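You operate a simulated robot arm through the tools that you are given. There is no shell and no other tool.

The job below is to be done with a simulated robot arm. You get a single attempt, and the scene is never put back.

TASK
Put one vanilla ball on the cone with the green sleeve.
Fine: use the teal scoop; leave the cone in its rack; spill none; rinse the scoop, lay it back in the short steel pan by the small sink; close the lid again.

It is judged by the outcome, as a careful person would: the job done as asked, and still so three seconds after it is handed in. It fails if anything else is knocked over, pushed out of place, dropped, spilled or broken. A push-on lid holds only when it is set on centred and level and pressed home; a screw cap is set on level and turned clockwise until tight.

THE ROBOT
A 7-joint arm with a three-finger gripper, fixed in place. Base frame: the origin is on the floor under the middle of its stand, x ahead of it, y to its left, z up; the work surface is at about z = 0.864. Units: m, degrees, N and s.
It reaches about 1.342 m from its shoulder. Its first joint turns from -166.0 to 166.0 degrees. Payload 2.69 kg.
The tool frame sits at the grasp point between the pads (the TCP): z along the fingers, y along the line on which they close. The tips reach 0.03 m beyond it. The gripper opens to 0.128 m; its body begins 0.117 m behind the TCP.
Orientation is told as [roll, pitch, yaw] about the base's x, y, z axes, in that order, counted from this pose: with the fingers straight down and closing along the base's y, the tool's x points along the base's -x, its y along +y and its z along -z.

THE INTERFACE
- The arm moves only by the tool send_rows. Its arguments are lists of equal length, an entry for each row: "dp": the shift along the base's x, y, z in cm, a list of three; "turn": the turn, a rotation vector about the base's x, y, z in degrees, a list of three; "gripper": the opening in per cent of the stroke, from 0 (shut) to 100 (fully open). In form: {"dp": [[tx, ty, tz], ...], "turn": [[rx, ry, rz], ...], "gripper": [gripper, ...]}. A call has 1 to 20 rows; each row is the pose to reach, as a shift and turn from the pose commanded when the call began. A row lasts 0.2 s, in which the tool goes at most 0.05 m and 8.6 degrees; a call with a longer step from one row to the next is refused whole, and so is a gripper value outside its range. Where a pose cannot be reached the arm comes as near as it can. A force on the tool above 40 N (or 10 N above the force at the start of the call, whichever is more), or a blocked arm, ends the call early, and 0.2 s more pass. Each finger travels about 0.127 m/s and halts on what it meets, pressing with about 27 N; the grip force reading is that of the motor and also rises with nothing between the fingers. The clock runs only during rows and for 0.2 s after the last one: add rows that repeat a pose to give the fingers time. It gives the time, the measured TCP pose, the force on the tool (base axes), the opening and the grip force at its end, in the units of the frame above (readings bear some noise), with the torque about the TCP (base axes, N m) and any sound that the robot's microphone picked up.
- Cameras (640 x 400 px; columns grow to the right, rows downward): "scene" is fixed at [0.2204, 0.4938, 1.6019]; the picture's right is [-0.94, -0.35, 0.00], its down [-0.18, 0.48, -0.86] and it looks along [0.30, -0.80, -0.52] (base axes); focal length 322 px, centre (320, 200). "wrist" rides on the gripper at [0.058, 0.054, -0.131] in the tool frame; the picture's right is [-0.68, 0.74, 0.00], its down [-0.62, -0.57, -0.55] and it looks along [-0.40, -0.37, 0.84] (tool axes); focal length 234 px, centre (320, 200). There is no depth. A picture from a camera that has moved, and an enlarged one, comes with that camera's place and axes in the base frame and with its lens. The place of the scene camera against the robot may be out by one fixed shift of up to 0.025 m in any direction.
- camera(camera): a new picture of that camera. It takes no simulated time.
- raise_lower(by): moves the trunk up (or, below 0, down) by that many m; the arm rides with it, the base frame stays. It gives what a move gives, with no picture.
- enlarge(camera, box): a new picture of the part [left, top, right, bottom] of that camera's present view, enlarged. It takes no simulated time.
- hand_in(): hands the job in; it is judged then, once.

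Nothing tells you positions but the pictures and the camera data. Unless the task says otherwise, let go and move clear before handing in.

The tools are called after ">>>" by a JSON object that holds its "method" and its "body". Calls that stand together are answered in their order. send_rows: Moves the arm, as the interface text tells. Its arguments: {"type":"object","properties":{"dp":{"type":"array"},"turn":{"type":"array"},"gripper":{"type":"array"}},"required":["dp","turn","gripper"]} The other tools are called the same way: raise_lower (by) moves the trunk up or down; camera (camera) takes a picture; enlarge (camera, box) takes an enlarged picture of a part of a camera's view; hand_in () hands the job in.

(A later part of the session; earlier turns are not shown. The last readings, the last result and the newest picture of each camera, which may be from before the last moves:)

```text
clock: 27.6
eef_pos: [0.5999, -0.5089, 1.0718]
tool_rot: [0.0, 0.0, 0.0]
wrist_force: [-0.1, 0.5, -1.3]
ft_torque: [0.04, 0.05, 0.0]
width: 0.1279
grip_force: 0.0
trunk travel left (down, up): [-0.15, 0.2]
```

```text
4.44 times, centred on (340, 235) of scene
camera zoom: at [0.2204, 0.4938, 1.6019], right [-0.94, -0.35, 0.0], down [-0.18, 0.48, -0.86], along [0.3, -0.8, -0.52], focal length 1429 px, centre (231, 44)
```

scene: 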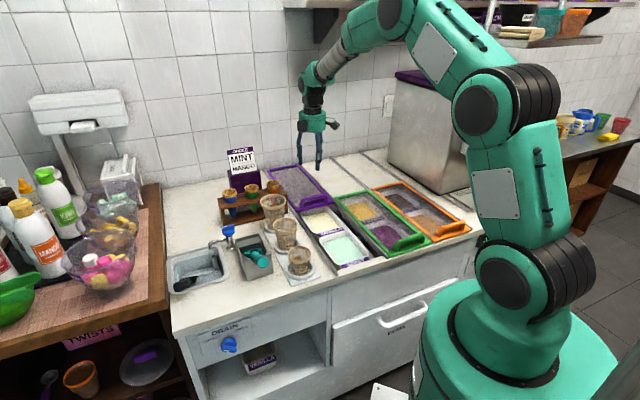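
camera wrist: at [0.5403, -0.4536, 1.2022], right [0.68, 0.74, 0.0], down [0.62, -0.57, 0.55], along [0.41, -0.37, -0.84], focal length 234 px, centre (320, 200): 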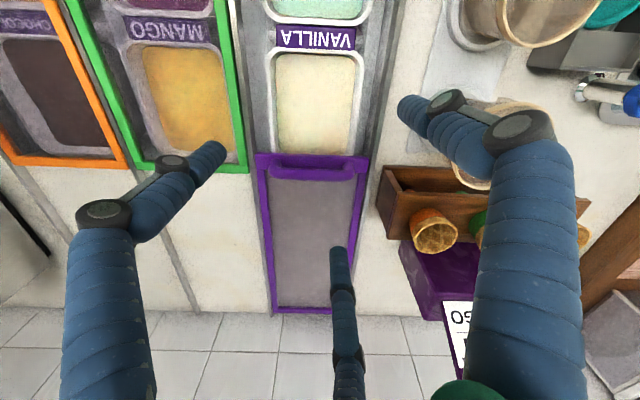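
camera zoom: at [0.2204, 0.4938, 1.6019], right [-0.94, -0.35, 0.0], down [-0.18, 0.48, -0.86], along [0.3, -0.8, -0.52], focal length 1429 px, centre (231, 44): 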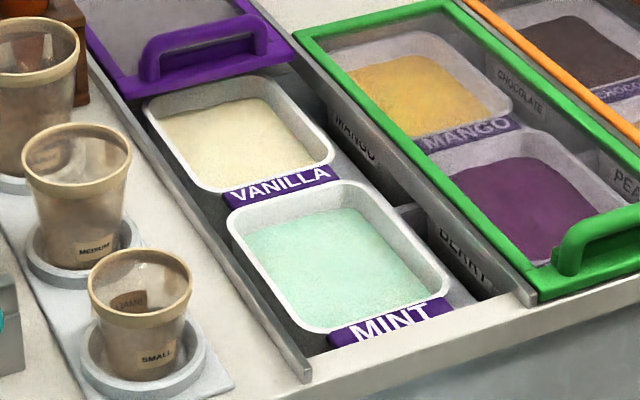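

The vanilla surface appears about 5 cm below the counter top, about 11 cm wide and 13 cm deep. Next I'll carry the hand high to the sink side of the scoop and tilt it sideways to inspect the scoop for a side grasp.

>>> {"method": "send_rows", "body": {"dp": [[0, 0, 4.5], [0, 2, 9], [1, 5.5, 12], [2.2, 9.5, 14], [3.4, 13.5, 15], [4.6, 17.5, 15], [5.8, 21.5, 15], [7, 25.5, 15], [8.2, 29.5, 15], [9.4, 33.5, 15], [10.6, 37.5, 15], [11.8, 41.5, 15], [13, 45, 15], [14.3, 47.5, 15]], "turn": [[0, 0, 0], [0, 0, 0], [-2, 2, -1.2], [-6, 6, -3.5], [-10, 10, -5.8], [-14, 14, -8.1], [-18, 18, -10.4], [-22, 22, -12.7], [-26, 26, -15], [-30, 30, -17.3], [-34, 34, -19.6], [-38, 38, -21.9], [-42, 42, -24.2], [-45.4, 45.3, -26.1]], "gripper": [100, 100, 100, 100, 100, 100, 100, 100, 100, 100, 100, 100, 100, 100]}}

>>> {"method": "camera", "body": {"camera": "wrist"}}

>>> {"method": "camera", "body": {"camera": "scene"}}

```text
clock: 30.6
eef_pos: [0.7012, -0.0463, 1.1936]
tool_rot: [-57.7, 26.6, -43.0]
wrist_force: [-0.8, -0.2, 0.9]
ft_torque: [0.09, -0.13, 0.05]
width: 0.1281
grip_force: 0.1
out of reach, approached as far as the arm can: row 13, 14
trunk travel left (down, up): [-0.15, 0.2]
```

```text
taken
camera wrist: at [0.7649, 0.0858, 1.2426], right [0.51, 0.06, -0.86], down [0.77, -0.49, 0.41], along [-0.4, -0.87, -0.3], focal length 234 px, centre (320, 200)
```

wrist: 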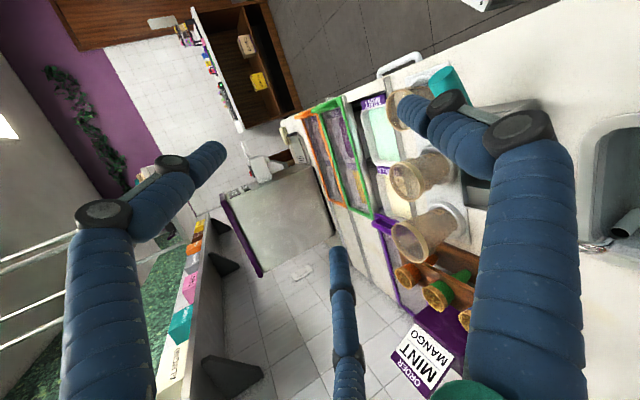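

```text
taken
```

scene: 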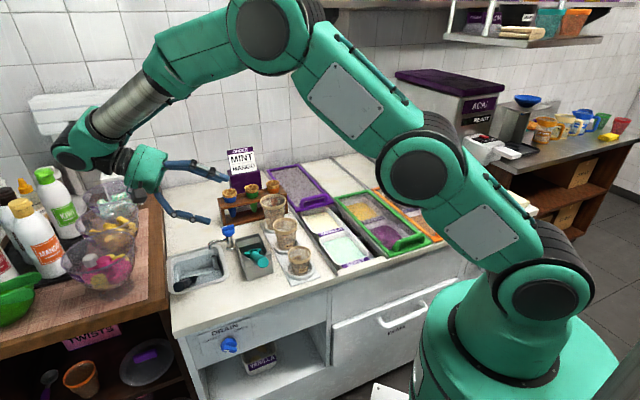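

From the sink side the arm runs out of reach, so I'll change the plan: grasp the scoop handle end-on from the robot's side, with the hand pointing forward along the handle. First I return the hand to pointing straight down in front of the pan.

>>> {"method": "send_rows", "body": {"dp": [[-2, 0.1, 0], [-4, 0.3, 0], [-6, 0.4, 0], [-8, 0.5, 0], [-10, 0.7, 0], [-12, 0.8, 0], [-14, 0.9, 0], [-16, 1, 0], [-18, 1.2, 0], [-19.8, 1.3, 0]], "turn": [[4.5, -4.5, 2.6], [9.1, -9.1, 5.2], [13.6, -13.6, 7.8], [18.2, -18.1, 10.4], [22.7, -22.7, 13.1], [27.2, -27.2, 15.7], [31.8, -31.7, 18.3], [36.3, -36.2, 20.9], [40.9, -40.8, 23.5], [45.4, -45.3, 26.1]], "gripper": [100, 100, 100, 100, 100, 100, 100, 100, 100, 100]}}

>>> {"method": "camera", "body": {"camera": "scene"}}

```text
clock: 32.8
eef_pos: [0.5037, -0.0331, 1.1947]
tool_rot: [-0.1, 0.0, 0.1]
wrist_force: [0.0, -0.7, 0.1]
ft_torque: [0.0, 0.03, 0.04]
width: 0.1279
grip_force: 0.0
trunk travel left (down, up): [-0.15, 0.2]
```

```text
taken
```

scene: 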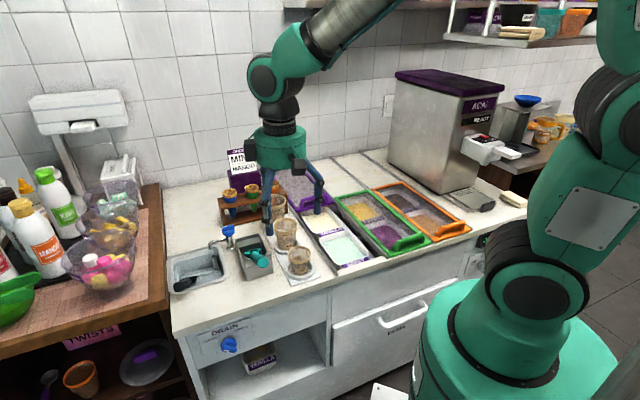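

The hand points straight down again. I'll now test turning it so the thumb will be on top when pointing forward (a long roll), staying at this height.

>>> {"method": "send_rows", "body": {"dp": [[0, 0, 0], [0, 0, 0], [0, 0, 0], [0, 0, 0], [0, 0, 0], [0, 0, 0], [0, 0, 0], [0, 0, 0], [0, 0, 0], [0, 0, 0], [0, 0, 0], [0, 0, 0], [0, 0, 0], [0, 0, 0], [0, 0, 0], [0, 0, 0], [0, 0, 0]], "turn": [[0, 0, -8], [0, 0, -16], [0, 0, -24], [0, 0, -32], [0, 0, -40], [0, 0, -48], [0, 0, -56], [0, 0, -64], [0, 0, -72], [0, 0, -80], [0, 0, -88], [0, 0, -96], [0, 0, -104], [0, 0, -112], [0, 0, -120], [0, 0, -128], [0, 0, -135]], "gripper": [100, 100, 100, 100, 100, 100, 100, 100, 100, 100, 100, 100, 100, 100, 100, 100, 100]}}

>>> {"method": "camera", "body": {"camera": "wrist"}}

```text
clock: 36.4
eef_pos: [0.5032, -0.0328, 1.1932]
tool_rot: [0.0, 0.0, -135.0]
wrist_force: [0.4, 0.6, -0.3]
ft_torque: [0.0, 0.02, -0.02]
width: 0.1282
grip_force: 0.0
trunk travel left (down, up): [-0.15, 0.2]
```

```text
taken
camera wrist: at [0.5825, -0.0282, 1.3243], right [0.04, -1.0, 0.0], down [-0.83, -0.03, 0.55], along [-0.55, -0.02, -0.84], focal length 234 px, centre (320, 200)
```

wrist: 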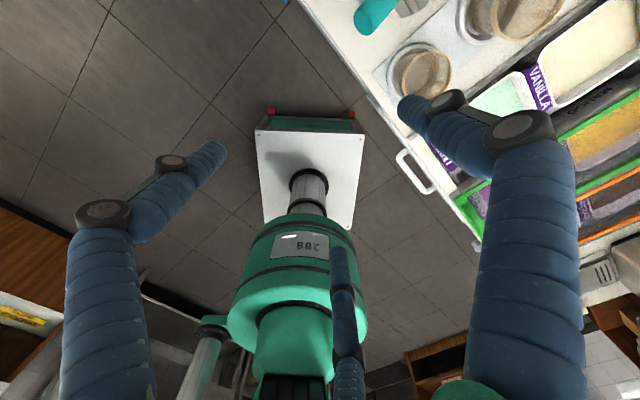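

That roll is reachable. Now I pitch the hand forward to line up with the handle, staying above and behind its end.

>>> {"method": "send_rows", "body": {"dp": [[0, 0, 0], [0, 0, 0], [0, 0, 0], [0.5, 0, -0.5], [1, 0, -1], [2, 0, -2], [3, 0.1, -3], [4, 0.1, -4], [4, 0.2, -5]], "turn": [[-5, -5, 0], [-10, -10, 0], [-15, -15, 0], [-20, -20, 0], [-25, -25, 0], [-30, -30, 0], [-35, -35, 0], [-40, -40, 0], [-44.5, -44.5, 0]], "gripper": [100, 100, 100, 100, 100, 100, 100, 100, 100]}}

>>> {"method": "camera", "body": {"camera": "wrist"}}

>>> {"method": "camera", "body": {"camera": "scene"}}

```text
clock: 38.4
eef_pos: [0.5178, -0.1031, 1.2105]
tool_rot: [54.4, -3.8, -132.2]
wrist_force: [-0.5, 0.2, 2.9]
ft_torque: [0.21, 0.13, 0.07]
width: 0.128
grip_force: 0.0
out of reach, approached as far as the arm can: row 7, 8, 9
trunk travel left (down, up): [-0.15, 0.2]
```

```text
taken
camera wrist: at [0.5078, -0.0024, 1.3251], right [-0.11, -0.76, 0.64], down [-0.99, 0.06, -0.1], along [0.03, -0.65, -0.76], focal length 234 px, centre (320, 200)
```

wrist: 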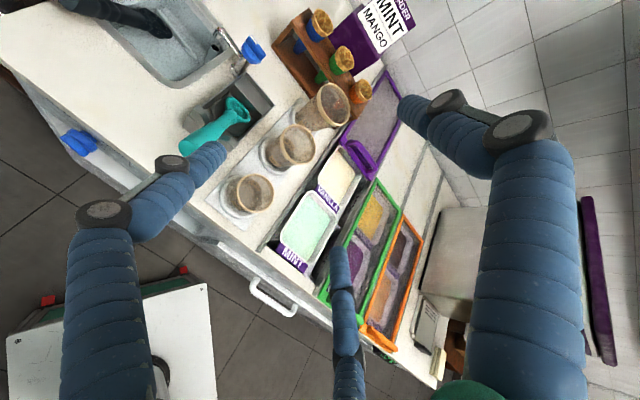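

```text
taken
```

scene: 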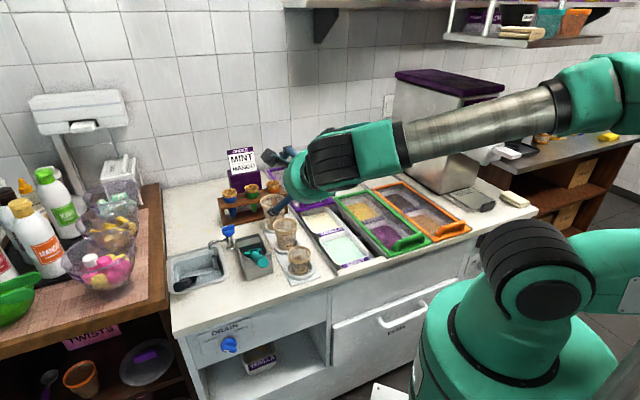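

The forward-pointing pose is too close to the robot's body to reach fully. I'll back out of it first, and then use a lateral finger placement with a steeper hand, raising the trunk for more room.

>>> {"method": "send_rows", "body": {"dp": [[0, 0, 0], [0, 0, 0.5], [0, 0, 0.5], [0, 0, 0.5], [0, 0, 0.5], [0, 0, 0.5], [0, 0, 0.5]], "turn": [[5, 5, 0], [10, 10, 0], [15, 15, 0], [20, 20, 0], [25, 25, 0], [30, 30, 0], [35, 35, 0]], "gripper": [100, 100, 100, 100, 100, 100, 100]}}

>>> {"method": "camera", "body": {"camera": "scene"}}

```text
clock: 40.0
eef_pos: [0.5199, -0.1037, 1.2368]
tool_rot: [6.4, 0.8, -132.0]
wrist_force: [-0.3, -0.1, -0.1]
ft_torque: [0.0, -0.01, -0.04]
width: 0.1279
grip_force: 0.0
trunk travel left (down, up): [-0.15, 0.2]
```

```text
taken
```

scene: 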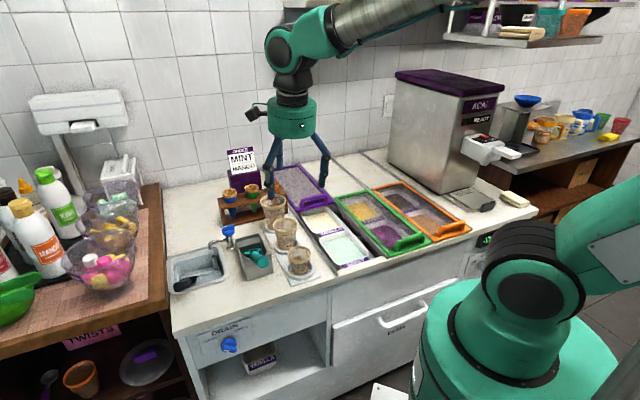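

The hand is back to nearly straight down. I'll turn it so the thumb closes from the sink side and the two fingers from the cup side, and position it behind the handle.

>>> {"method": "send_rows", "body": {"dp": [[0, 0.5, 0], [0.2, 1, 0], [0.4, 2, 0], [0.7, 3, 0], [1, 4, 0], [1.3, 5, 0], [1.6, 6, 0], [1.9, 7, 0], [2.2, 7.6, 0], [2.4, 8, 0], [2.5, 8.3, 0]], "turn": [[-0.4, -0.3, 8], [-0.8, -0.6, 16], [-1.2, -0.9, 24], [-1.6, -1.2, 32], [-2, -1.5, 40], [-2.4, -1.8, 48], [-2.8, -2.1, 56], [-3.2, -2.4, 64], [-3.6, -2.7, 72], [-4, -3, 80], [-4.4, -3.3, 87]], "gripper": [100, 100, 100, 100, 100, 100, 100, 100, 100, 100, 100]}}

>>> {"method": "camera", "body": {"camera": "wrist"}}

```text
clock: 42.4
eef_pos: [0.5436, -0.0203, 1.2359]
tool_rot: [9.4, -3.2, -45.0]
wrist_force: [-0.7, 0.3, 1.0]
ft_torque: [0.02, -0.03, -0.02]
width: 0.1281
grip_force: 0.0
trunk travel left (down, up): [-0.15, 0.2]
```

```text
taken
camera wrist: at [0.5192, 0.0495, 1.3708], right [0.99, 0.04, 0.16], down [-0.04, -0.88, 0.48], along [0.16, -0.48, -0.86], focal length 234 px, centre (320, 200)
```

wrist: 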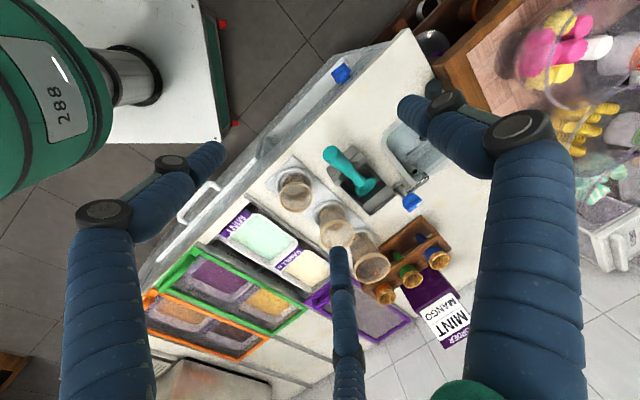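

The hand has a small residual tilt. I'll correct it while pitching forward to about 48 degrees below horizontal, and descend behind the handle end for a close look.

>>> {"method": "send_rows", "body": {"dp": [[0.5, -0.5, -3], [1, -1, -6], [1.5, -1.5, -9], [2, -2, -11], [2.5, -2.5, -13], [3.3, -3.2, -15]], "turn": [[-5.7, -3.5, -0.5], [-11.4, -7, -1], [-17.1, -10.5, -1.6], [-22.8, -14, -2.1], [-28.4, -17.3, -2.7], [-34, -20.8, -3.2]], "gripper": [100, 100, 100, 100, 100, 100]}}

>>> {"method": "camera", "body": {"camera": "wrist"}}

>>> {"method": "camera", "body": {"camera": "scene"}}

```text
clock: 43.8
eef_pos: [0.5772, -0.0526, 1.0867]
tool_rot: [-0.6, -42.1, -44.4]
wrist_force: [0.6, -0.8, 0.4]
ft_torque: [0.0, -0.01, 0.02]
width: 0.1283
grip_force: 0.1
trunk travel left (down, up): [-0.15, 0.2]
```

```text
taken
camera wrist: at [0.5222, 0.0799, 1.1443], right [0.88, 0.17, 0.45], down [-0.33, -0.46, 0.82], along [0.35, -0.87, -0.35], focal length 234 px, centre (320, 200)
```

wrist: 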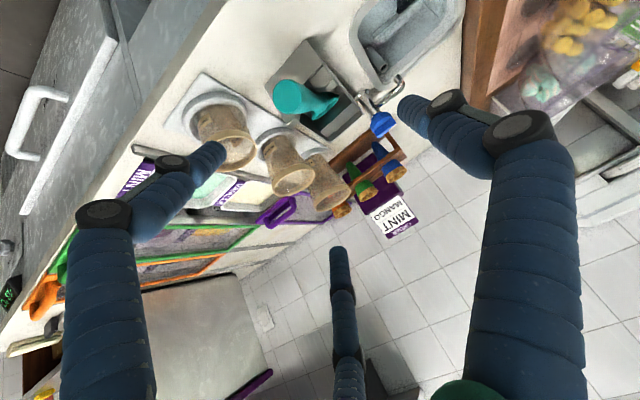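

```text
taken
```

scene: 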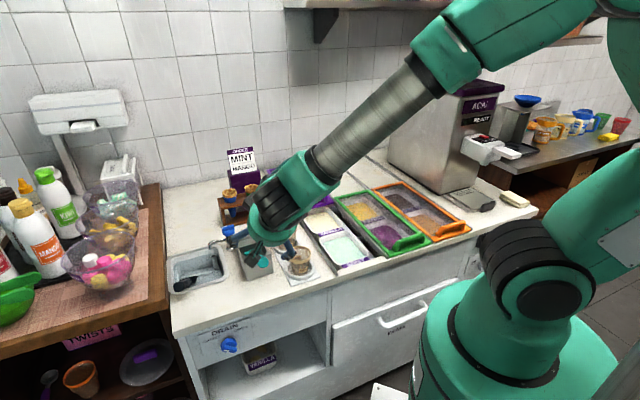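

This pose is reachable, with the hand behind the scoop handle. I'll enlarge the view of the scoop and pan.

>>> {"method": "enlarge", "body": {"camera": "wrist", "box": [240, 40, 400, 140]}}

>>> {"method": "enlarge", "body": {"camera": "scene", "box": [220, 210, 330, 290]}}

```text
4.00 times, centred on (320, 90) of wrist
camera zoom: at [0.5222, 0.0799, 1.1443], right [0.88, 0.17, 0.45], down [-0.33, -0.46, 0.82], along [0.35, -0.87, -0.35], focal length 937 px, centre (320, 640)
```

zoom: 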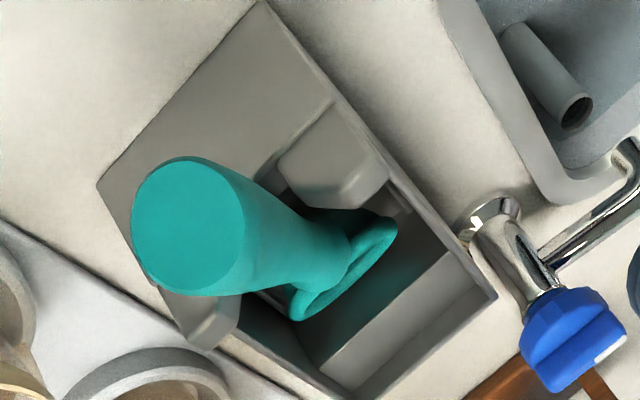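

```text
5.00 times, centred on (275, 250) of scene
camera zoom: at [0.2204, 0.4938, 1.6019], right [-0.94, -0.35, 0.0], down [-0.18, 0.48, -0.86], along [0.3, -0.8, -0.52], focal length 1608 px, centre (545, -50)
```

zoom: 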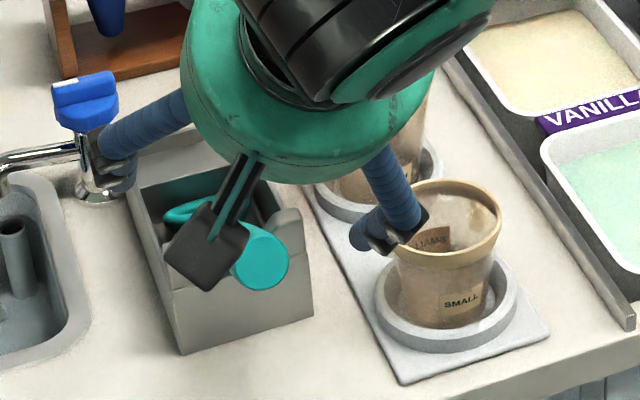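

The handle end is at about 0.37 m along, 0.48 m out and z 0.968, inclined about 30°, with the pan's notch posts lower at z 0.92. I'll narrow the opening and slide the fingers down around the handle near its end.

>>> {"method": "send_rows", "body": {"dp": [[0, 0.1, 0], [0, 0.2, -2], [0, 0.3, -4], [0, 0.3, -6], [0.9, -0.6, -7.4], [1.9, -1.6, -8.9], [2.9, -2.6, -10.4], [3.9, -3.6, -11.9]], "turn": [[0.3, -0.3, -0.2], [0.3, -0.3, -0.2], [0.3, -0.3, -0.2], [0.3, -0.3, -0.2], [0.3, -0.3, -0.2], [0.3, -0.3, -0.2], [0.3, -0.3, -0.2], [0.3, -0.3, -0.2]], "gripper": [80, 60, 60, 60, 60, 60, 60, 60]}}

>>> {"method": "camera", "body": {"camera": "wrist"}}

>>> {"method": "enlarge", "body": {"camera": "scene", "box": [220, 210, 330, 290]}}

```text
clock: 45.6
eef_pos: [0.6158, -0.0904, 0.9667]
tool_rot: [0.0, -42.0, -45.0]
wrist_force: [-0.3, 0.0, 0.1]
ft_torque: [0.04, -0.01, -0.02]
width: 0.0767
grip_force: 0.0
trunk travel left (down, up): [-0.15, 0.2]
```

```text
taken
camera wrist: at [0.5613, 0.0432, 1.0256], right [0.88, 0.17, 0.45], down [-0.34, -0.46, 0.82], along [0.35, -0.87, -0.35], focal length 234 px, centre (320, 200)
```

wrist: 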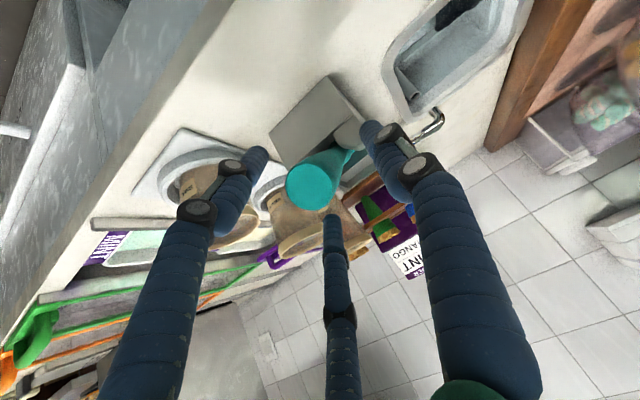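

```text
5.00 times, centred on (275, 250) of scene
camera zoom: at [0.2204, 0.4938, 1.6019], right [-0.94, -0.35, 0.0], down [-0.18, 0.48, -0.86], along [0.3, -0.8, -0.52], focal length 1608 px, centre (545, -50)
```

zoom: 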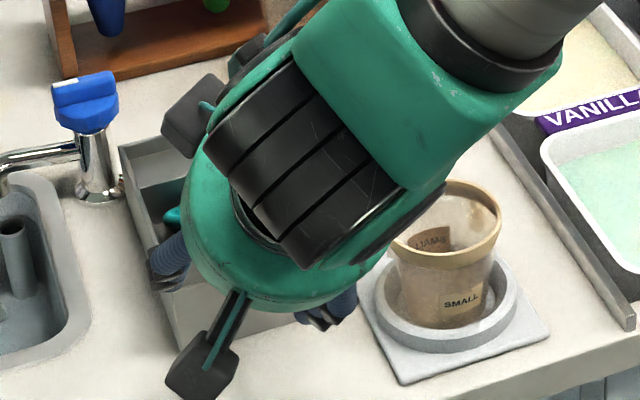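

Fingers straddle the handle. Before closing I should decide about the tap, so I'll look at the drain valve and tap knob more closely.

>>> {"method": "enlarge", "body": {"camera": "scene", "box": [205, 325, 255, 365]}}

>>> {"method": "enlarge", "body": {"camera": "scene", "box": [165, 215, 245, 295]}}

>>> {"method": "enlarge", "body": {"camera": "wrist", "box": [230, 90, 430, 260]}}

```text
10.00 times, centred on (230, 345) of scene
camera zoom: at [0.2204, 0.4938, 1.6019], right [-0.94, -0.35, 0.0], down [-0.18, 0.48, -0.86], along [0.3, -0.8, -0.52], focal length 3216 px, centre (1220, -1250)
```

zoom: 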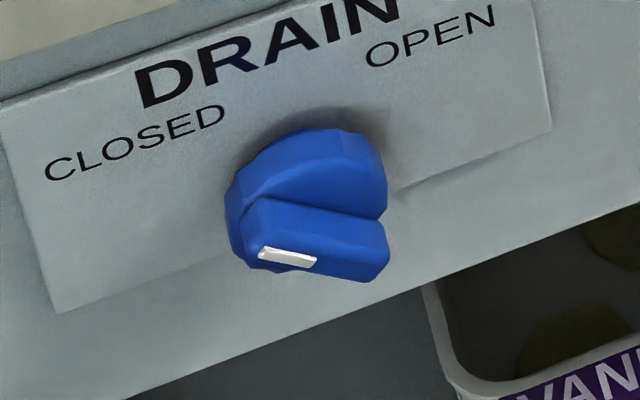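

```text
5.00 times, centred on (205, 255) of scene
camera zoom: at [0.2204, 0.4938, 1.6019], right [-0.94, -0.35, 0.0], down [-0.18, 0.48, -0.86], along [0.3, -0.8, -0.52], focal length 1608 px, centre (895, -75)
```

zoom: 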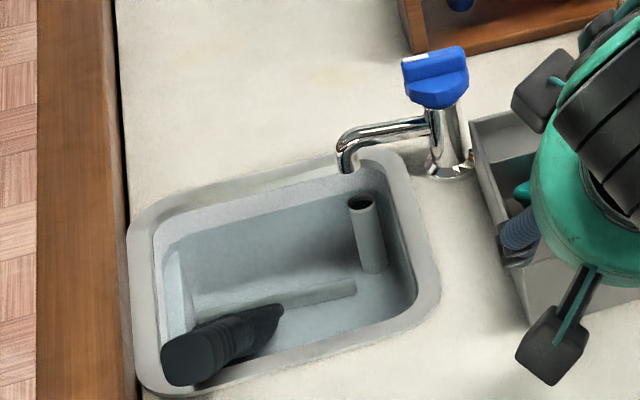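

```text
2.35 times, centred on (330, 175) of wrist
camera zoom: at [0.5613, 0.0432, 1.0256], right [0.88, 0.17, 0.45], down [-0.34, -0.46, 0.82], along [0.35, -0.87, -0.35], focal length 551 px, centre (296, 259)
```

zoom: 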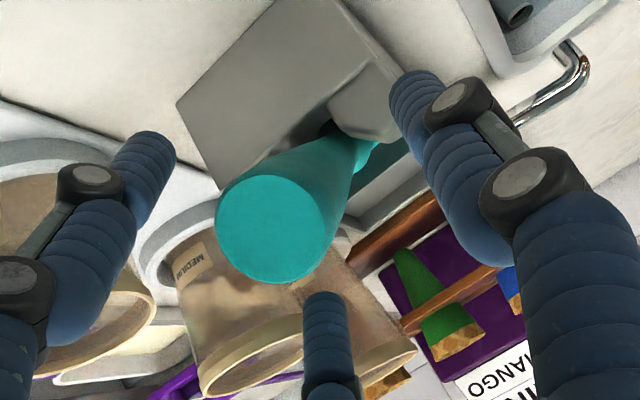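

The drain mark points to CLOSED, and the sink has an overflow standpipe. Since the tap needs a free hand, I'll open it before taking the scoop: back off from the handle, and move over the tap.

>>> {"method": "send_rows", "body": {"dp": [[-1, 1, 1.5], [-2, 2, 3], [-3, 3, 4.5], [-3.9, 3.8, 7], [-3.9, 3.8, 11], [-3.9, 3.8, 15.5], [-2, 2, 19], [1, 0, 20], [4.5, -2.5, 21], [8, -5, 21], [12, -7.5, 21], [16, -9.8, 20], [19, -11.5, 19]], "turn": [[0, 0, 0], [0, 0, 0], [0, 0, 0], [0, 0, 0], [0, 0, 0], [5, 5, 0], [10, 10, 0], [15, 15, 0], [20, 20, 0], [25, 25, 0], [29.7, 29.7, 0], [29.7, 29.7, 0], [29.7, 29.7, 0]], "gripper": [60, 60, 60, 60, 60, 60, 60, 60, 60, 60, 60, 60, 60]}}

>>> {"method": "camera", "body": {"camera": "wrist"}}

>>> {"method": "enlarge", "body": {"camera": "wrist", "box": [230, 90, 430, 260]}}

```text
clock: 48.4
eef_pos: [0.8067, -0.2041, 1.1565]
tool_rot: [-0.2, 0.2, -44.9]
wrist_force: [0.8, 0.6, -0.6]
ft_torque: [0.02, -0.02, 0.03]
width: 0.0766
grip_force: 0.0
trunk travel left (down, up): [-0.15, 0.2]
```

```text
taken
camera wrist: at [0.8028, -0.1238, 1.287], right [1.0, 0.04, 0.0], down [0.04, -0.84, 0.55], along [0.02, -0.55, -0.84], focal length 234 px, centre (320, 200)
```

wrist: 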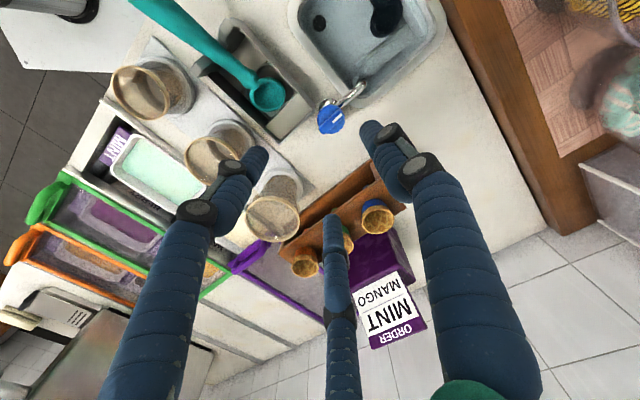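

```text
2.35 times, centred on (330, 175) of wrist
camera zoom: at [0.8028, -0.1238, 1.287], right [1.0, 0.04, 0.0], down [0.04, -0.84, 0.55], along [0.02, -0.55, -0.84], focal length 551 px, centre (296, 259)
```

zoom: 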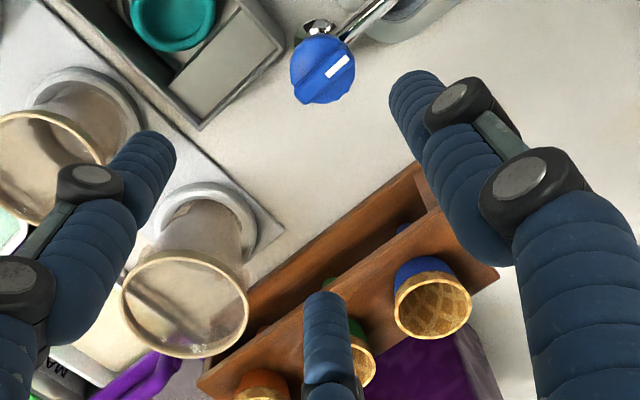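

The knob sits nearly under the hand, with its bar and white mark pointing along the spout. I'll centre over it and lower partway to refine its position.

>>> {"method": "send_rows", "body": {"dp": [[0.7, -0.5, -2], [1.3, -0.9, -5], [1.3, -0.9, -8], [1.3, -0.9, -10]], "turn": [[0, 0, 0], [0, 0, 0], [0, 0, 0], [0, 0, 0]], "gripper": [60, 60, 60, 60]}}

>>> {"method": "enlarge", "body": {"camera": "wrist", "box": [230, 60, 430, 260]}}

>>> {"method": "enlarge", "body": {"camera": "scene", "box": [190, 190, 280, 270]}}

```text
clock: 49.4
eef_pos: [0.8188, -0.2144, 1.0575]
tool_rot: [-0.2, 0.1, -45.0]
wrist_force: [-0.2, 0.8, -0.9]
ft_torque: [-0.03, -0.04, 0.01]
width: 0.0769
grip_force: 0.0
trunk travel left (down, up): [-0.15, 0.2]
```

```text
2.00 times, centred on (330, 160) of wrist
camera zoom: at [0.8155, -0.1332, 1.1886], right [1.0, 0.04, 0.0], down [0.04, -0.83, 0.55], along [0.02, -0.55, -0.84], focal length 468 px, centre (300, 280)
```

zoom: 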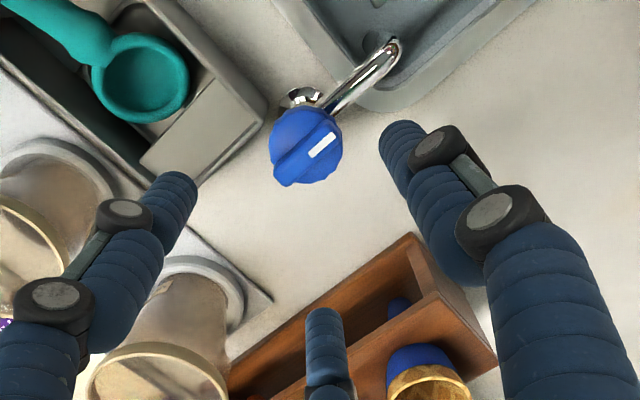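

```text
5.00 times, centred on (235, 230) of scene
camera zoom: at [0.2204, 0.4938, 1.6019], right [-0.94, -0.35, 0.0], down [-0.18, 0.48, -0.86], along [0.3, -0.8, -0.52], focal length 1608 px, centre (745, 50)
```

zoom: 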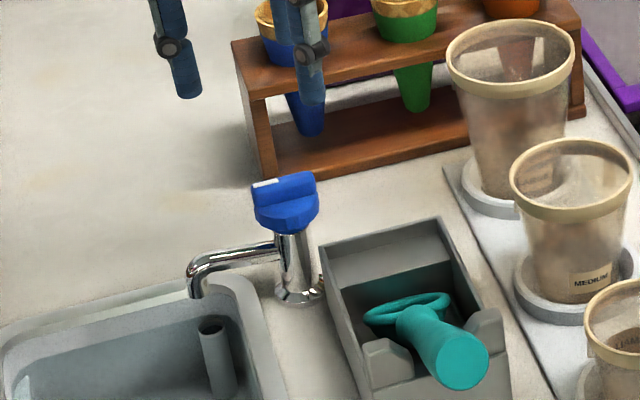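

The knob is centred at about (0.822, -0.212) with its body between z 0.915 and 0.95. I'll lower the fingers around it and close.

>>> {"method": "send_rows", "body": {"dp": [[0.3, 0.3, -3], [0.3, 0.3, -6], [0.3, 0.3, -8.5], [0.3, 0.3, -10.2], [0.3, 0.3, -10.2]], "turn": [[0, 0, 0], [0, 0, 0], [0, 0, 0], [0, 0, 0], [0, 0, 0]], "gripper": [60, 60, 60, 60, 60]}}

>>> {"method": "enlarge", "body": {"camera": "wrist", "box": [230, 60, 430, 260]}}

>>> {"method": "enlarge", "body": {"camera": "scene", "box": [190, 190, 280, 270]}}

```text
clock: 50.6
eef_pos: [0.8222, -0.2109, 0.9555]
tool_rot: [-0.1, 0.0, -44.8]
wrist_force: [1.0, -0.4, -0.6]
ft_torque: [0.0, 0.02, -0.04]
width: 0.0766
grip_force: 0.0
trunk travel left (down, up): [-0.15, 0.2]
```

```text
2.00 times, centred on (330, 160) of wrist
camera zoom: at [0.8183, -0.1295, 1.0859], right [1.0, 0.04, 0.0], down [0.04, -0.83, 0.55], along [0.02, -0.55, -0.84], focal length 468 px, centre (300, 280)
```

zoom: 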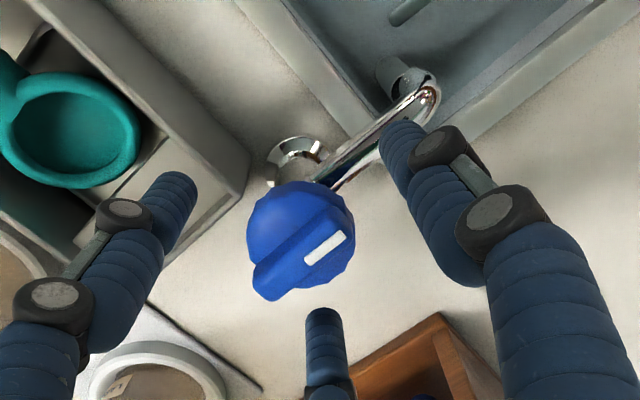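

```text
5.00 times, centred on (235, 230) of scene
camera zoom: at [0.2204, 0.4938, 1.6019], right [-0.94, -0.35, 0.0], down [-0.18, 0.48, -0.86], along [0.3, -0.8, -0.52], focal length 1608 px, centre (745, 50)
```

zoom: 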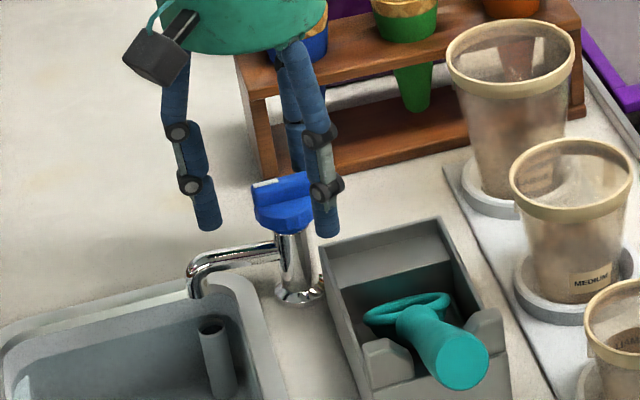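

The knob is well centred between the fingers, which clear the spout. Closing on it now.

>>> {"method": "send_rows", "body": {"dp": [[0, 0, 0], [0, 0, 0], [0, 0, 0], [0, 0, 0], [0, 0, 0]], "turn": [[0, 0, 0], [0, 0, 0], [0, 0, 0], [0, 0, 0], [0, 0, 0]], "gripper": [50, 40, 32, 26, 22]}}

>>> {"method": "enlarge", "body": {"camera": "wrist", "box": [230, 60, 430, 260]}}

```text
clock: 51.8
eef_pos: [0.8232, -0.2125, 0.9554]
tool_rot: [0.0, 0.0, -44.9]
wrist_force: [5.9, -27.9, -1.0]
ft_torque: [-0.85, -0.12, -0.07]
width: 0.0476
grip_force: 14.9
trunk travel left (down, up): [-0.15, 0.2]
```

```text
2.00 times, centred on (330, 160) of wrist
camera zoom: at [0.8186, -0.1315, 1.0863], right [1.0, 0.04, 0.0], down [0.04, -0.83, 0.55], along [0.02, -0.55, -0.84], focal length 468 px, centre (300, 280)
```

zoom: 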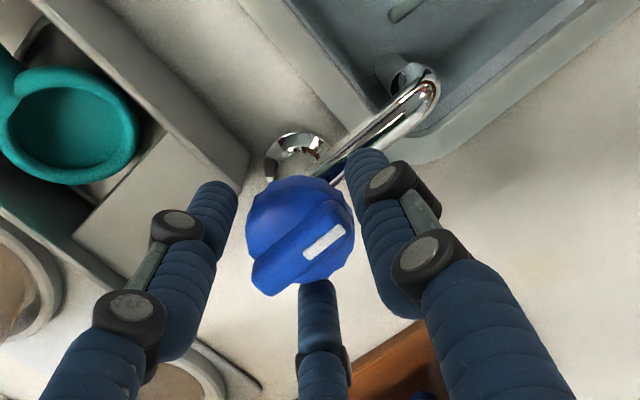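

One finger met the knob first, so the hand needs to shift slightly toward the wall. I'll shift 3 mm and finish closing.

>>> {"method": "send_rows", "body": {"dp": [[0.05, -0.25, 0], [0.1, -0.4, 0], [0.1, -0.4, 0], [0.1, -0.4, 0]], "turn": [[0, 0, 0], [0, 0, 0], [0, 0, 0], [0, 0, 0]], "gripper": [34, 30, 24, 18]}}

>>> {"method": "enlarge", "body": {"camera": "wrist", "box": [230, 60, 430, 260]}}

```text
clock: 52.8
eef_pos: [0.8237, -0.2153, 0.9558]
tool_rot: [0.0, 0.1, -44.9]
wrist_force: [3.8, -19.3, 1.0]
ft_torque: [-0.66, -0.06, 0.02]
width: 0.0405
grip_force: 12.9
trunk travel left (down, up): [-0.15, 0.2]
```

```text
2.00 times, centred on (330, 160) of wrist
camera zoom: at [0.8197, -0.1351, 1.0862], right [1.0, 0.04, 0.0], down [0.04, -0.83, 0.55], along [0.02, -0.55, -0.84], focal length 468 px, centre (300, 280)
```

zoom: 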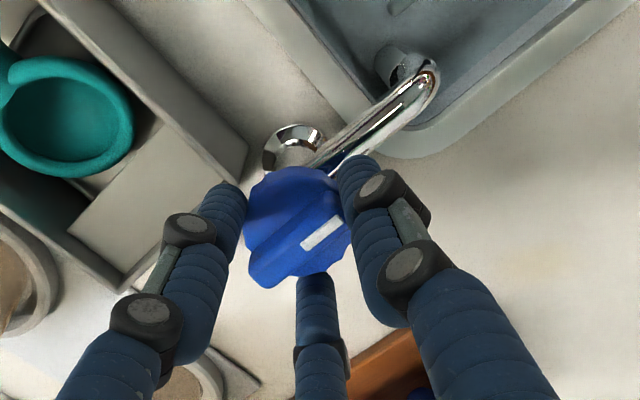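

Still pressing on the rear finger; another small shift toward the wall, then full closure.

>>> {"method": "send_rows", "body": {"dp": [[0.05, -0.2, 0], [0.05, -0.35, 0], [0.05, -0.35, 0], [0.05, -0.35, 0]], "turn": [[0, 0, 0], [0, 0, 0], [0, 0, 0], [0, 0, 0]], "gripper": [28, 24, 18, 10]}}

>>> {"method": "enlarge", "body": {"camera": "wrist", "box": [230, 60, 430, 260]}}

```text
clock: 53.8
eef_pos: [0.8234, -0.2173, 0.9562]
tool_rot: [0.0, 0.2, -44.9]
wrist_force: [-1.1, 13.5, 3.8]
ft_torque: [0.57, 0.23, 0.01]
width: 0.0397
grip_force: 45.3
trunk travel left (down, up): [-0.15, 0.2]
```

```text
2.00 times, centred on (330, 160) of wrist
camera zoom: at [0.8196, -0.1357, 1.086], right [1.0, 0.04, 0.0], down [0.04, -0.83, 0.55], along [0.02, -0.55, -0.84], focal length 468 px, centre (300, 280)
```

zoom: 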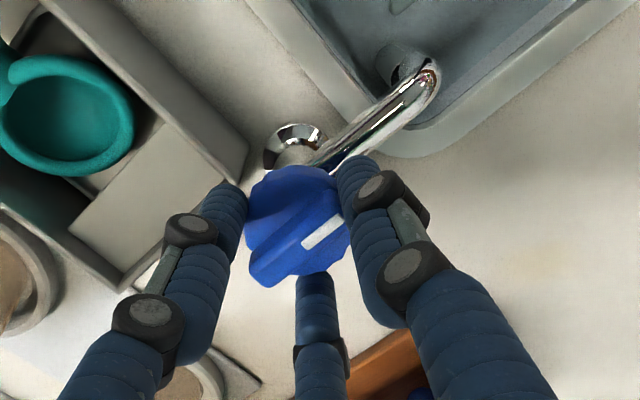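

The knob is firmly gripped on three sides. I'll try turning it counterclockwise seen from above, by 30° first, and watch the torque.

>>> {"method": "send_rows", "body": {"dp": [[0, 0.1, 0], [0, 0.1, 0], [0, 0.1, 0], [0, 0.1, 0], [0, 0.1, 0]], "turn": [[0, 0, 0], [0, 0, 7], [0, 0, 14], [0, 0, 21], [0, 0, 28]], "gripper": [10, 10, 10, 10, 10]}}

>>> {"method": "enlarge", "body": {"camera": "wrist", "box": [230, 60, 430, 260]}}

>>> {"method": "enlarge", "body": {"camera": "scene", "box": [165, 190, 265, 290]}}

```text
clock: 55.0
eef_pos: [0.8221, -0.2167, 0.9561]
tool_rot: [-0.1, 0.0, -16.8]
wrist_force: [-16.7, 2.3, 11.0]
ft_torque: [-0.08, 0.57, 0.01]
width: 0.0395
grip_force: 44.8
trunk travel left (down, up): [-0.15, 0.2]
```

```text
2.00 times, centred on (330, 160) of wrist
camera zoom: at [0.7819, -0.1469, 1.087], right [0.86, 0.51, 0.0], down [0.43, -0.72, 0.55], along [0.28, -0.47, -0.84], focal length 468 px, centre (300, 280)
```

zoom: 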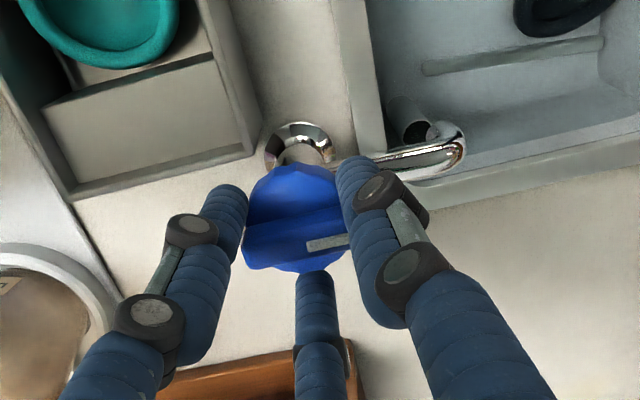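

```text
4.00 times, centred on (215, 240) of scene
camera zoom: at [0.2204, 0.4938, 1.6019], right [-0.94, -0.35, 0.0], down [-0.18, 0.48, -0.86], along [0.3, -0.8, -0.52], focal length 1286 px, centre (740, 40)
```

zoom: 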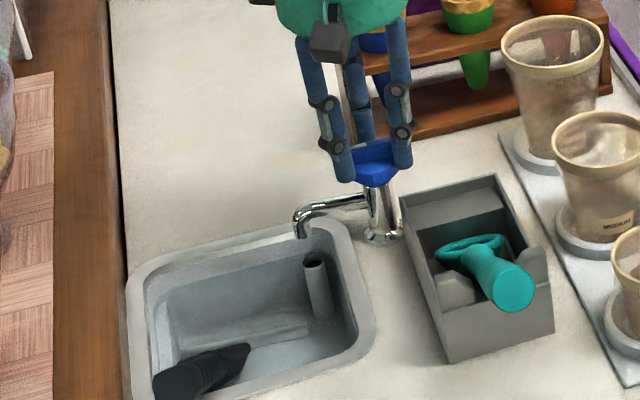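

The knob stayed aligned with the spout while the fingers slipped round it, so it may be at its stop that way. I'll try the other direction.

>>> {"method": "send_rows", "body": {"dp": [[0.1, 0, 0], [0.1, 0, 0], [0.1, 0, 0], [0.1, 0, 0], [0.1, 0, 0], [0.1, 0, 0], [0.1, 0, 0]], "turn": [[0, 0, -6], [0, 0, -12], [0, 0, -18], [0, 0, -24], [0, 0, -30], [0, 0, -36], [0, 0, -42]], "gripper": [10, 10, 10, 10, 10, 10, 10]}}

>>> {"method": "enlarge", "body": {"camera": "wrist", "box": [230, 60, 430, 260]}}

>>> {"method": "enlarge", "body": {"camera": "scene", "box": [165, 190, 265, 290]}}

```text
clock: 56.6
eef_pos: [0.8223, -0.2159, 0.9564]
tool_rot: [-0.1, 0.0, -59.0]
wrist_force: [-31.0, -5.1, 11.6]
ft_torque: [-0.4, 1.14, 0.02]
width: 0.0392
grip_force: 44.9
trunk travel left (down, up): [-0.15, 0.2]
```

```text
2.00 times, centred on (330, 160) of wrist
camera zoom: at [0.8386, -0.1376, 1.087], right [0.98, -0.2, 0.0], down [-0.17, -0.82, 0.55], along [-0.11, -0.54, -0.84], focal length 468 px, centre (300, 280)
```

zoom: 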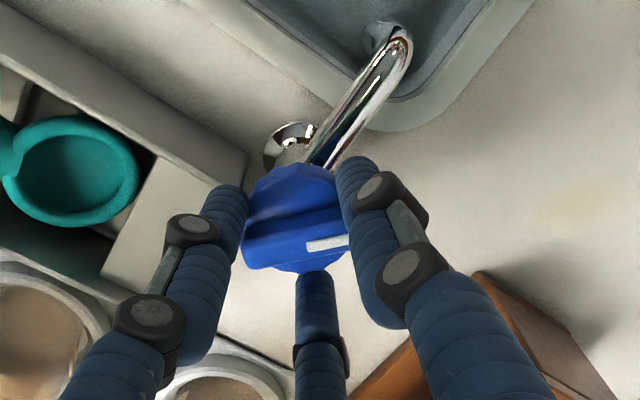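

```text
4.00 times, centred on (215, 240) of scene
camera zoom: at [0.2204, 0.4938, 1.6019], right [-0.94, -0.35, 0.0], down [-0.18, 0.48, -0.86], along [0.3, -0.8, -0.52], focal length 1286 px, centre (740, 40)
```

zoom: 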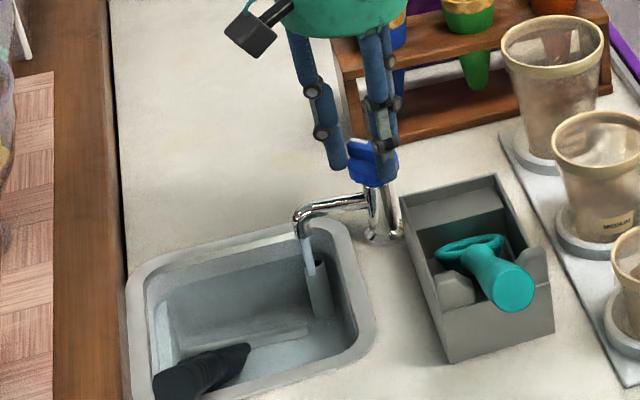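

Turning clockwise rotates the knob, and water now runs from the spout down by the standpipe. I'll ease the side force and open it a bit further.

>>> {"method": "send_rows", "body": {"dp": [[-0.25, 0, 0], [-0.3, 0, 0], [-0.3, 0, 0], [-0.3, 0, 0], [-0.3, 0, 0]], "turn": [[0, 0, 0], [0, 0, -6], [0, 0, -12], [0, 0, -18], [0, 0, -24]], "gripper": [10, 10, 10, 10, 10]}}

>>> {"method": "enlarge", "body": {"camera": "wrist", "box": [230, 60, 430, 260]}}

>>> {"method": "enlarge", "body": {"camera": "scene", "box": [165, 190, 265, 290]}}

```text
clock: 57.8
eef_pos: [0.8217, -0.2172, 0.9564]
tool_rot: [0.0, 0.0, -83.1]
wrist_force: [1.8, -3.8, 5.5]
ft_torque: [-0.03, 0.14, 0.03]
width: 0.0394
grip_force: 45.0
trunk travel left (down, up): [-0.15, 0.2]
```

```text
2.00 times, centred on (330, 160) of wrist
camera zoom: at [0.8684, -0.1509, 1.0871], right [0.81, -0.58, 0.0], down [-0.49, -0.68, 0.55], along [-0.32, -0.45, -0.84], focal length 468 px, centre (300, 280)
```

zoom: 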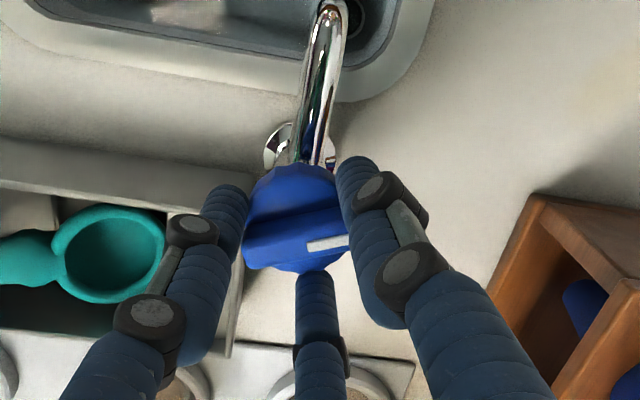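

```text
4.00 times, centred on (215, 240) of scene
camera zoom: at [0.2204, 0.4938, 1.6019], right [-0.94, -0.35, 0.0], down [-0.18, 0.48, -0.86], along [0.3, -0.8, -0.52], focal length 1286 px, centre (740, 40)
```

zoom: 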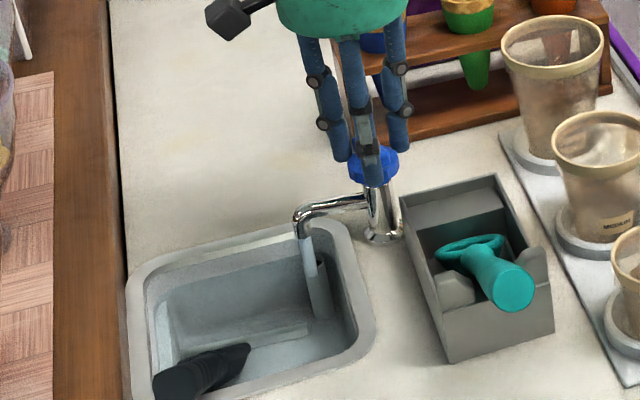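

The tap is open and water streams down. I'll release the knob, lift clear and check the sink for any rising level.

>>> {"method": "send_rows", "body": {"dp": [[0, 0, 0], [0, 0, 0], [0, 0, 0], [0, 0, 3], [0, 0, 7], [0, 0, 12], [0, 0, 17]], "turn": [[0, 0, 0], [0, 0, 0], [0, 0, 0], [0, 0, 0], [0, 0, 0], [0, 0, 0], [0, 0, 0]], "gripper": [30, 50, 60, 60, 60, 60, 60]}}

>>> {"method": "enlarge", "body": {"camera": "scene", "box": [165, 190, 265, 290]}}

>>> {"method": "camera", "body": {"camera": "wrist"}}

```text
clock: 59.4
eef_pos: [0.8231, -0.2167, 1.1258]
tool_rot: [-0.2, 0.0, -82.9]
wrist_force: [-0.1, 0.3, -1.1]
ft_torque: [0.03, 0.02, 0.01]
width: 0.0768
grip_force: 0.0
trunk travel left (down, up): [-0.15, 0.2]
```

```text
4.00 times, centred on (215, 240) of scene
camera zoom: at [0.2204, 0.4938, 1.6019], right [-0.94, -0.35, 0.0], down [-0.18, 0.48, -0.86], along [0.3, -0.8, -0.52], focal length 1286 px, centre (740, 40)
```

zoom: 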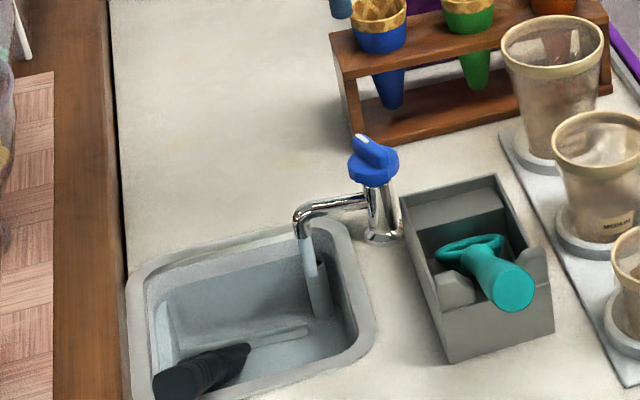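

```text
taken
camera wrist: at [0.8684, -0.1504, 1.2562], right [0.81, -0.58, 0.0], down [-0.48, -0.68, 0.55], along [-0.32, -0.45, -0.84], focal length 234 px, centre (320, 200)
```

wrist: 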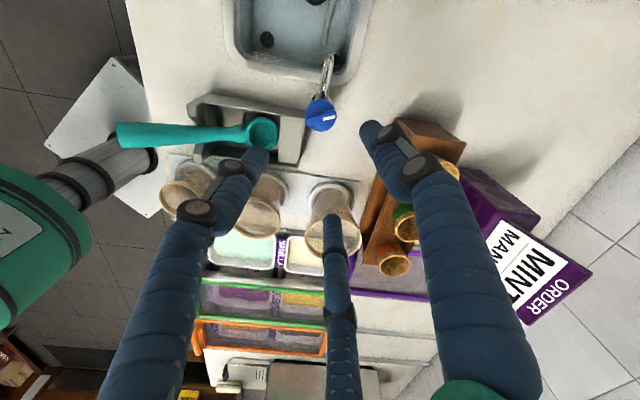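

Water is running; I'll look closely at where the stream falls relative to the standpipe and whether the basin is filling.

>>> {"method": "enlarge", "body": {"camera": "scene", "box": [195, 225, 245, 275]}}

>>> {"method": "enlarge", "body": {"camera": "wrist", "box": [225, 0, 375, 140]}}

```text
8.00 times, centred on (220, 250) of scene
camera zoom: at [0.2204, 0.4938, 1.6019], right [-0.94, -0.35, 0.0], down [-0.18, 0.48, -0.86], along [0.3, -0.8, -0.52], focal length 2573 px, centre (1120, -200)
```

zoom: 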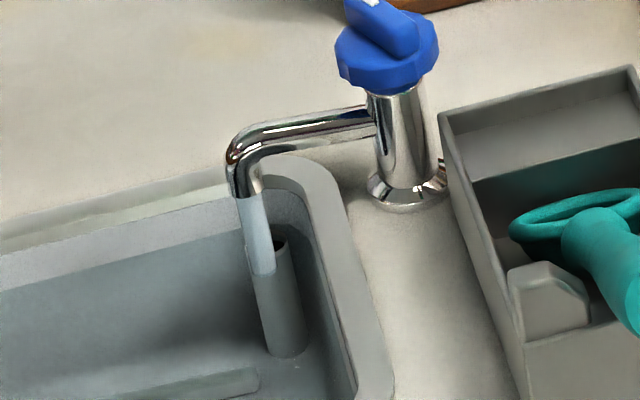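

```text
2.86 times, centred on (300, 70) of wrist
camera zoom: at [0.8684, -0.1504, 1.2562], right [0.81, -0.58, 0.0], down [-0.48, -0.68, 0.55], along [-0.32, -0.45, -0.84], focal length 669 px, centre (377, 571)
```

zoom: 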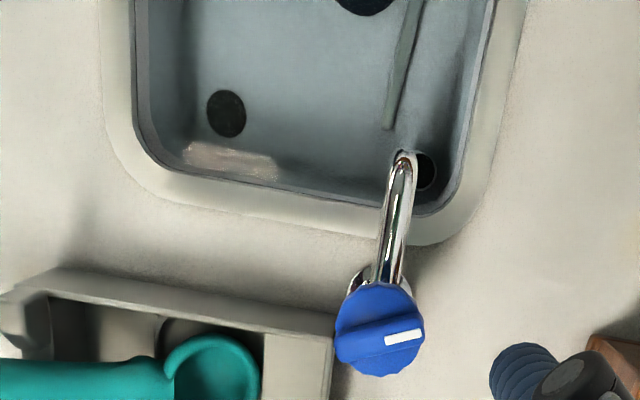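

The stream falls just in front of the standpipe and seems to end at a water surface a little below the pipe's top, so the basin drains by overflow. Now I return to the scoop handle with the hand lowered behind it.

>>> {"method": "send_rows", "body": {"dp": [[-2, 1, 3], [-5, 3, 5], [-9, 5.5, 6], [-13, 8, 6], [-17, 11, 6], [-21, 13.5, 5], [-24, 16, 4], [-24.6, 16.4, 3]], "turn": [[0, 0, 5], [0, 0, 10], [0, 0, 15], [0, 0, 20], [0, 0, 25], [0, 0, 30], [0, 0, 35], [0, 0, 37.9]], "gripper": [60, 60, 60, 60, 60, 60, 60, 60]}}

>>> {"method": "send_rows", "body": {"dp": [[0, 0, 0], [0, 0, 0], [0, 0, 0], [0, 0, -2], [0, 0, -4], [0, 0, -7]], "turn": [[-5, -5, 0], [-10, -10, 0], [-15, -15, 0], [-20, -20, 0], [-25, -25, 0], [-29.7, -29.7, 0]], "gripper": [60, 60, 60, 60, 60, 60]}}

>>> {"method": "camera", "body": {"camera": "wrist"}}

>>> {"method": "enlarge", "body": {"camera": "scene", "box": [195, 225, 245, 275]}}

```text
clock: 61.2
eef_pos: [0.5756, -0.0517, 1.1553]
tool_rot: [-0.2, 0.0, -45.1]
wrist_force: [-0.2, -0.3, 0.5]
ft_torque: [-0.03, -0.06, -0.02]
width: 0.0767
grip_force: 0.0
trunk travel left (down, up): [-0.15, 0.2]
```

```text
clock: 62.6
eef_pos: [0.577, -0.0527, 1.0871]
tool_rot: [0.0, -42.0, -45.1]
wrist_force: [0.0, 0.2, 0.5]
ft_torque: [0.02, 0.02, -0.02]
width: 0.0767
grip_force: 0.0
trunk travel left (down, up): [-0.15, 0.2]
```

```text
taken
camera wrist: at [0.5209, 0.0798, 1.1437], right [0.88, 0.17, 0.45], down [-0.34, -0.46, 0.82], along [0.35, -0.87, -0.35], focal length 234 px, centre (320, 200)
```

wrist: 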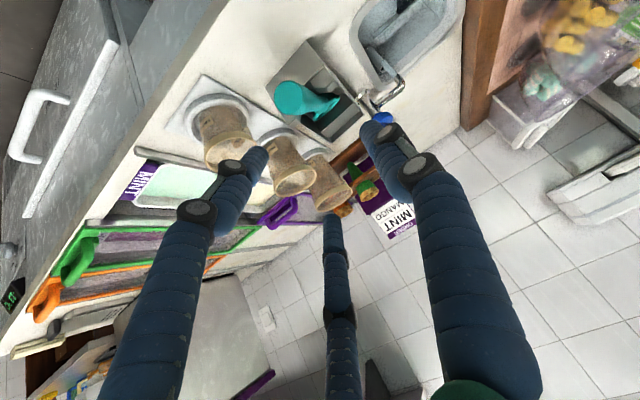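

```text
8.00 times, centred on (220, 250) of scene
camera zoom: at [0.2204, 0.4938, 1.6019], right [-0.94, -0.35, 0.0], down [-0.18, 0.48, -0.86], along [0.3, -0.8, -0.52], focal length 2573 px, centre (1120, -200)
```

zoom: 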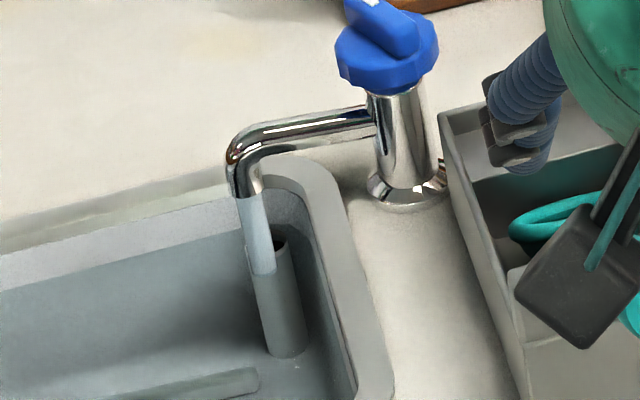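

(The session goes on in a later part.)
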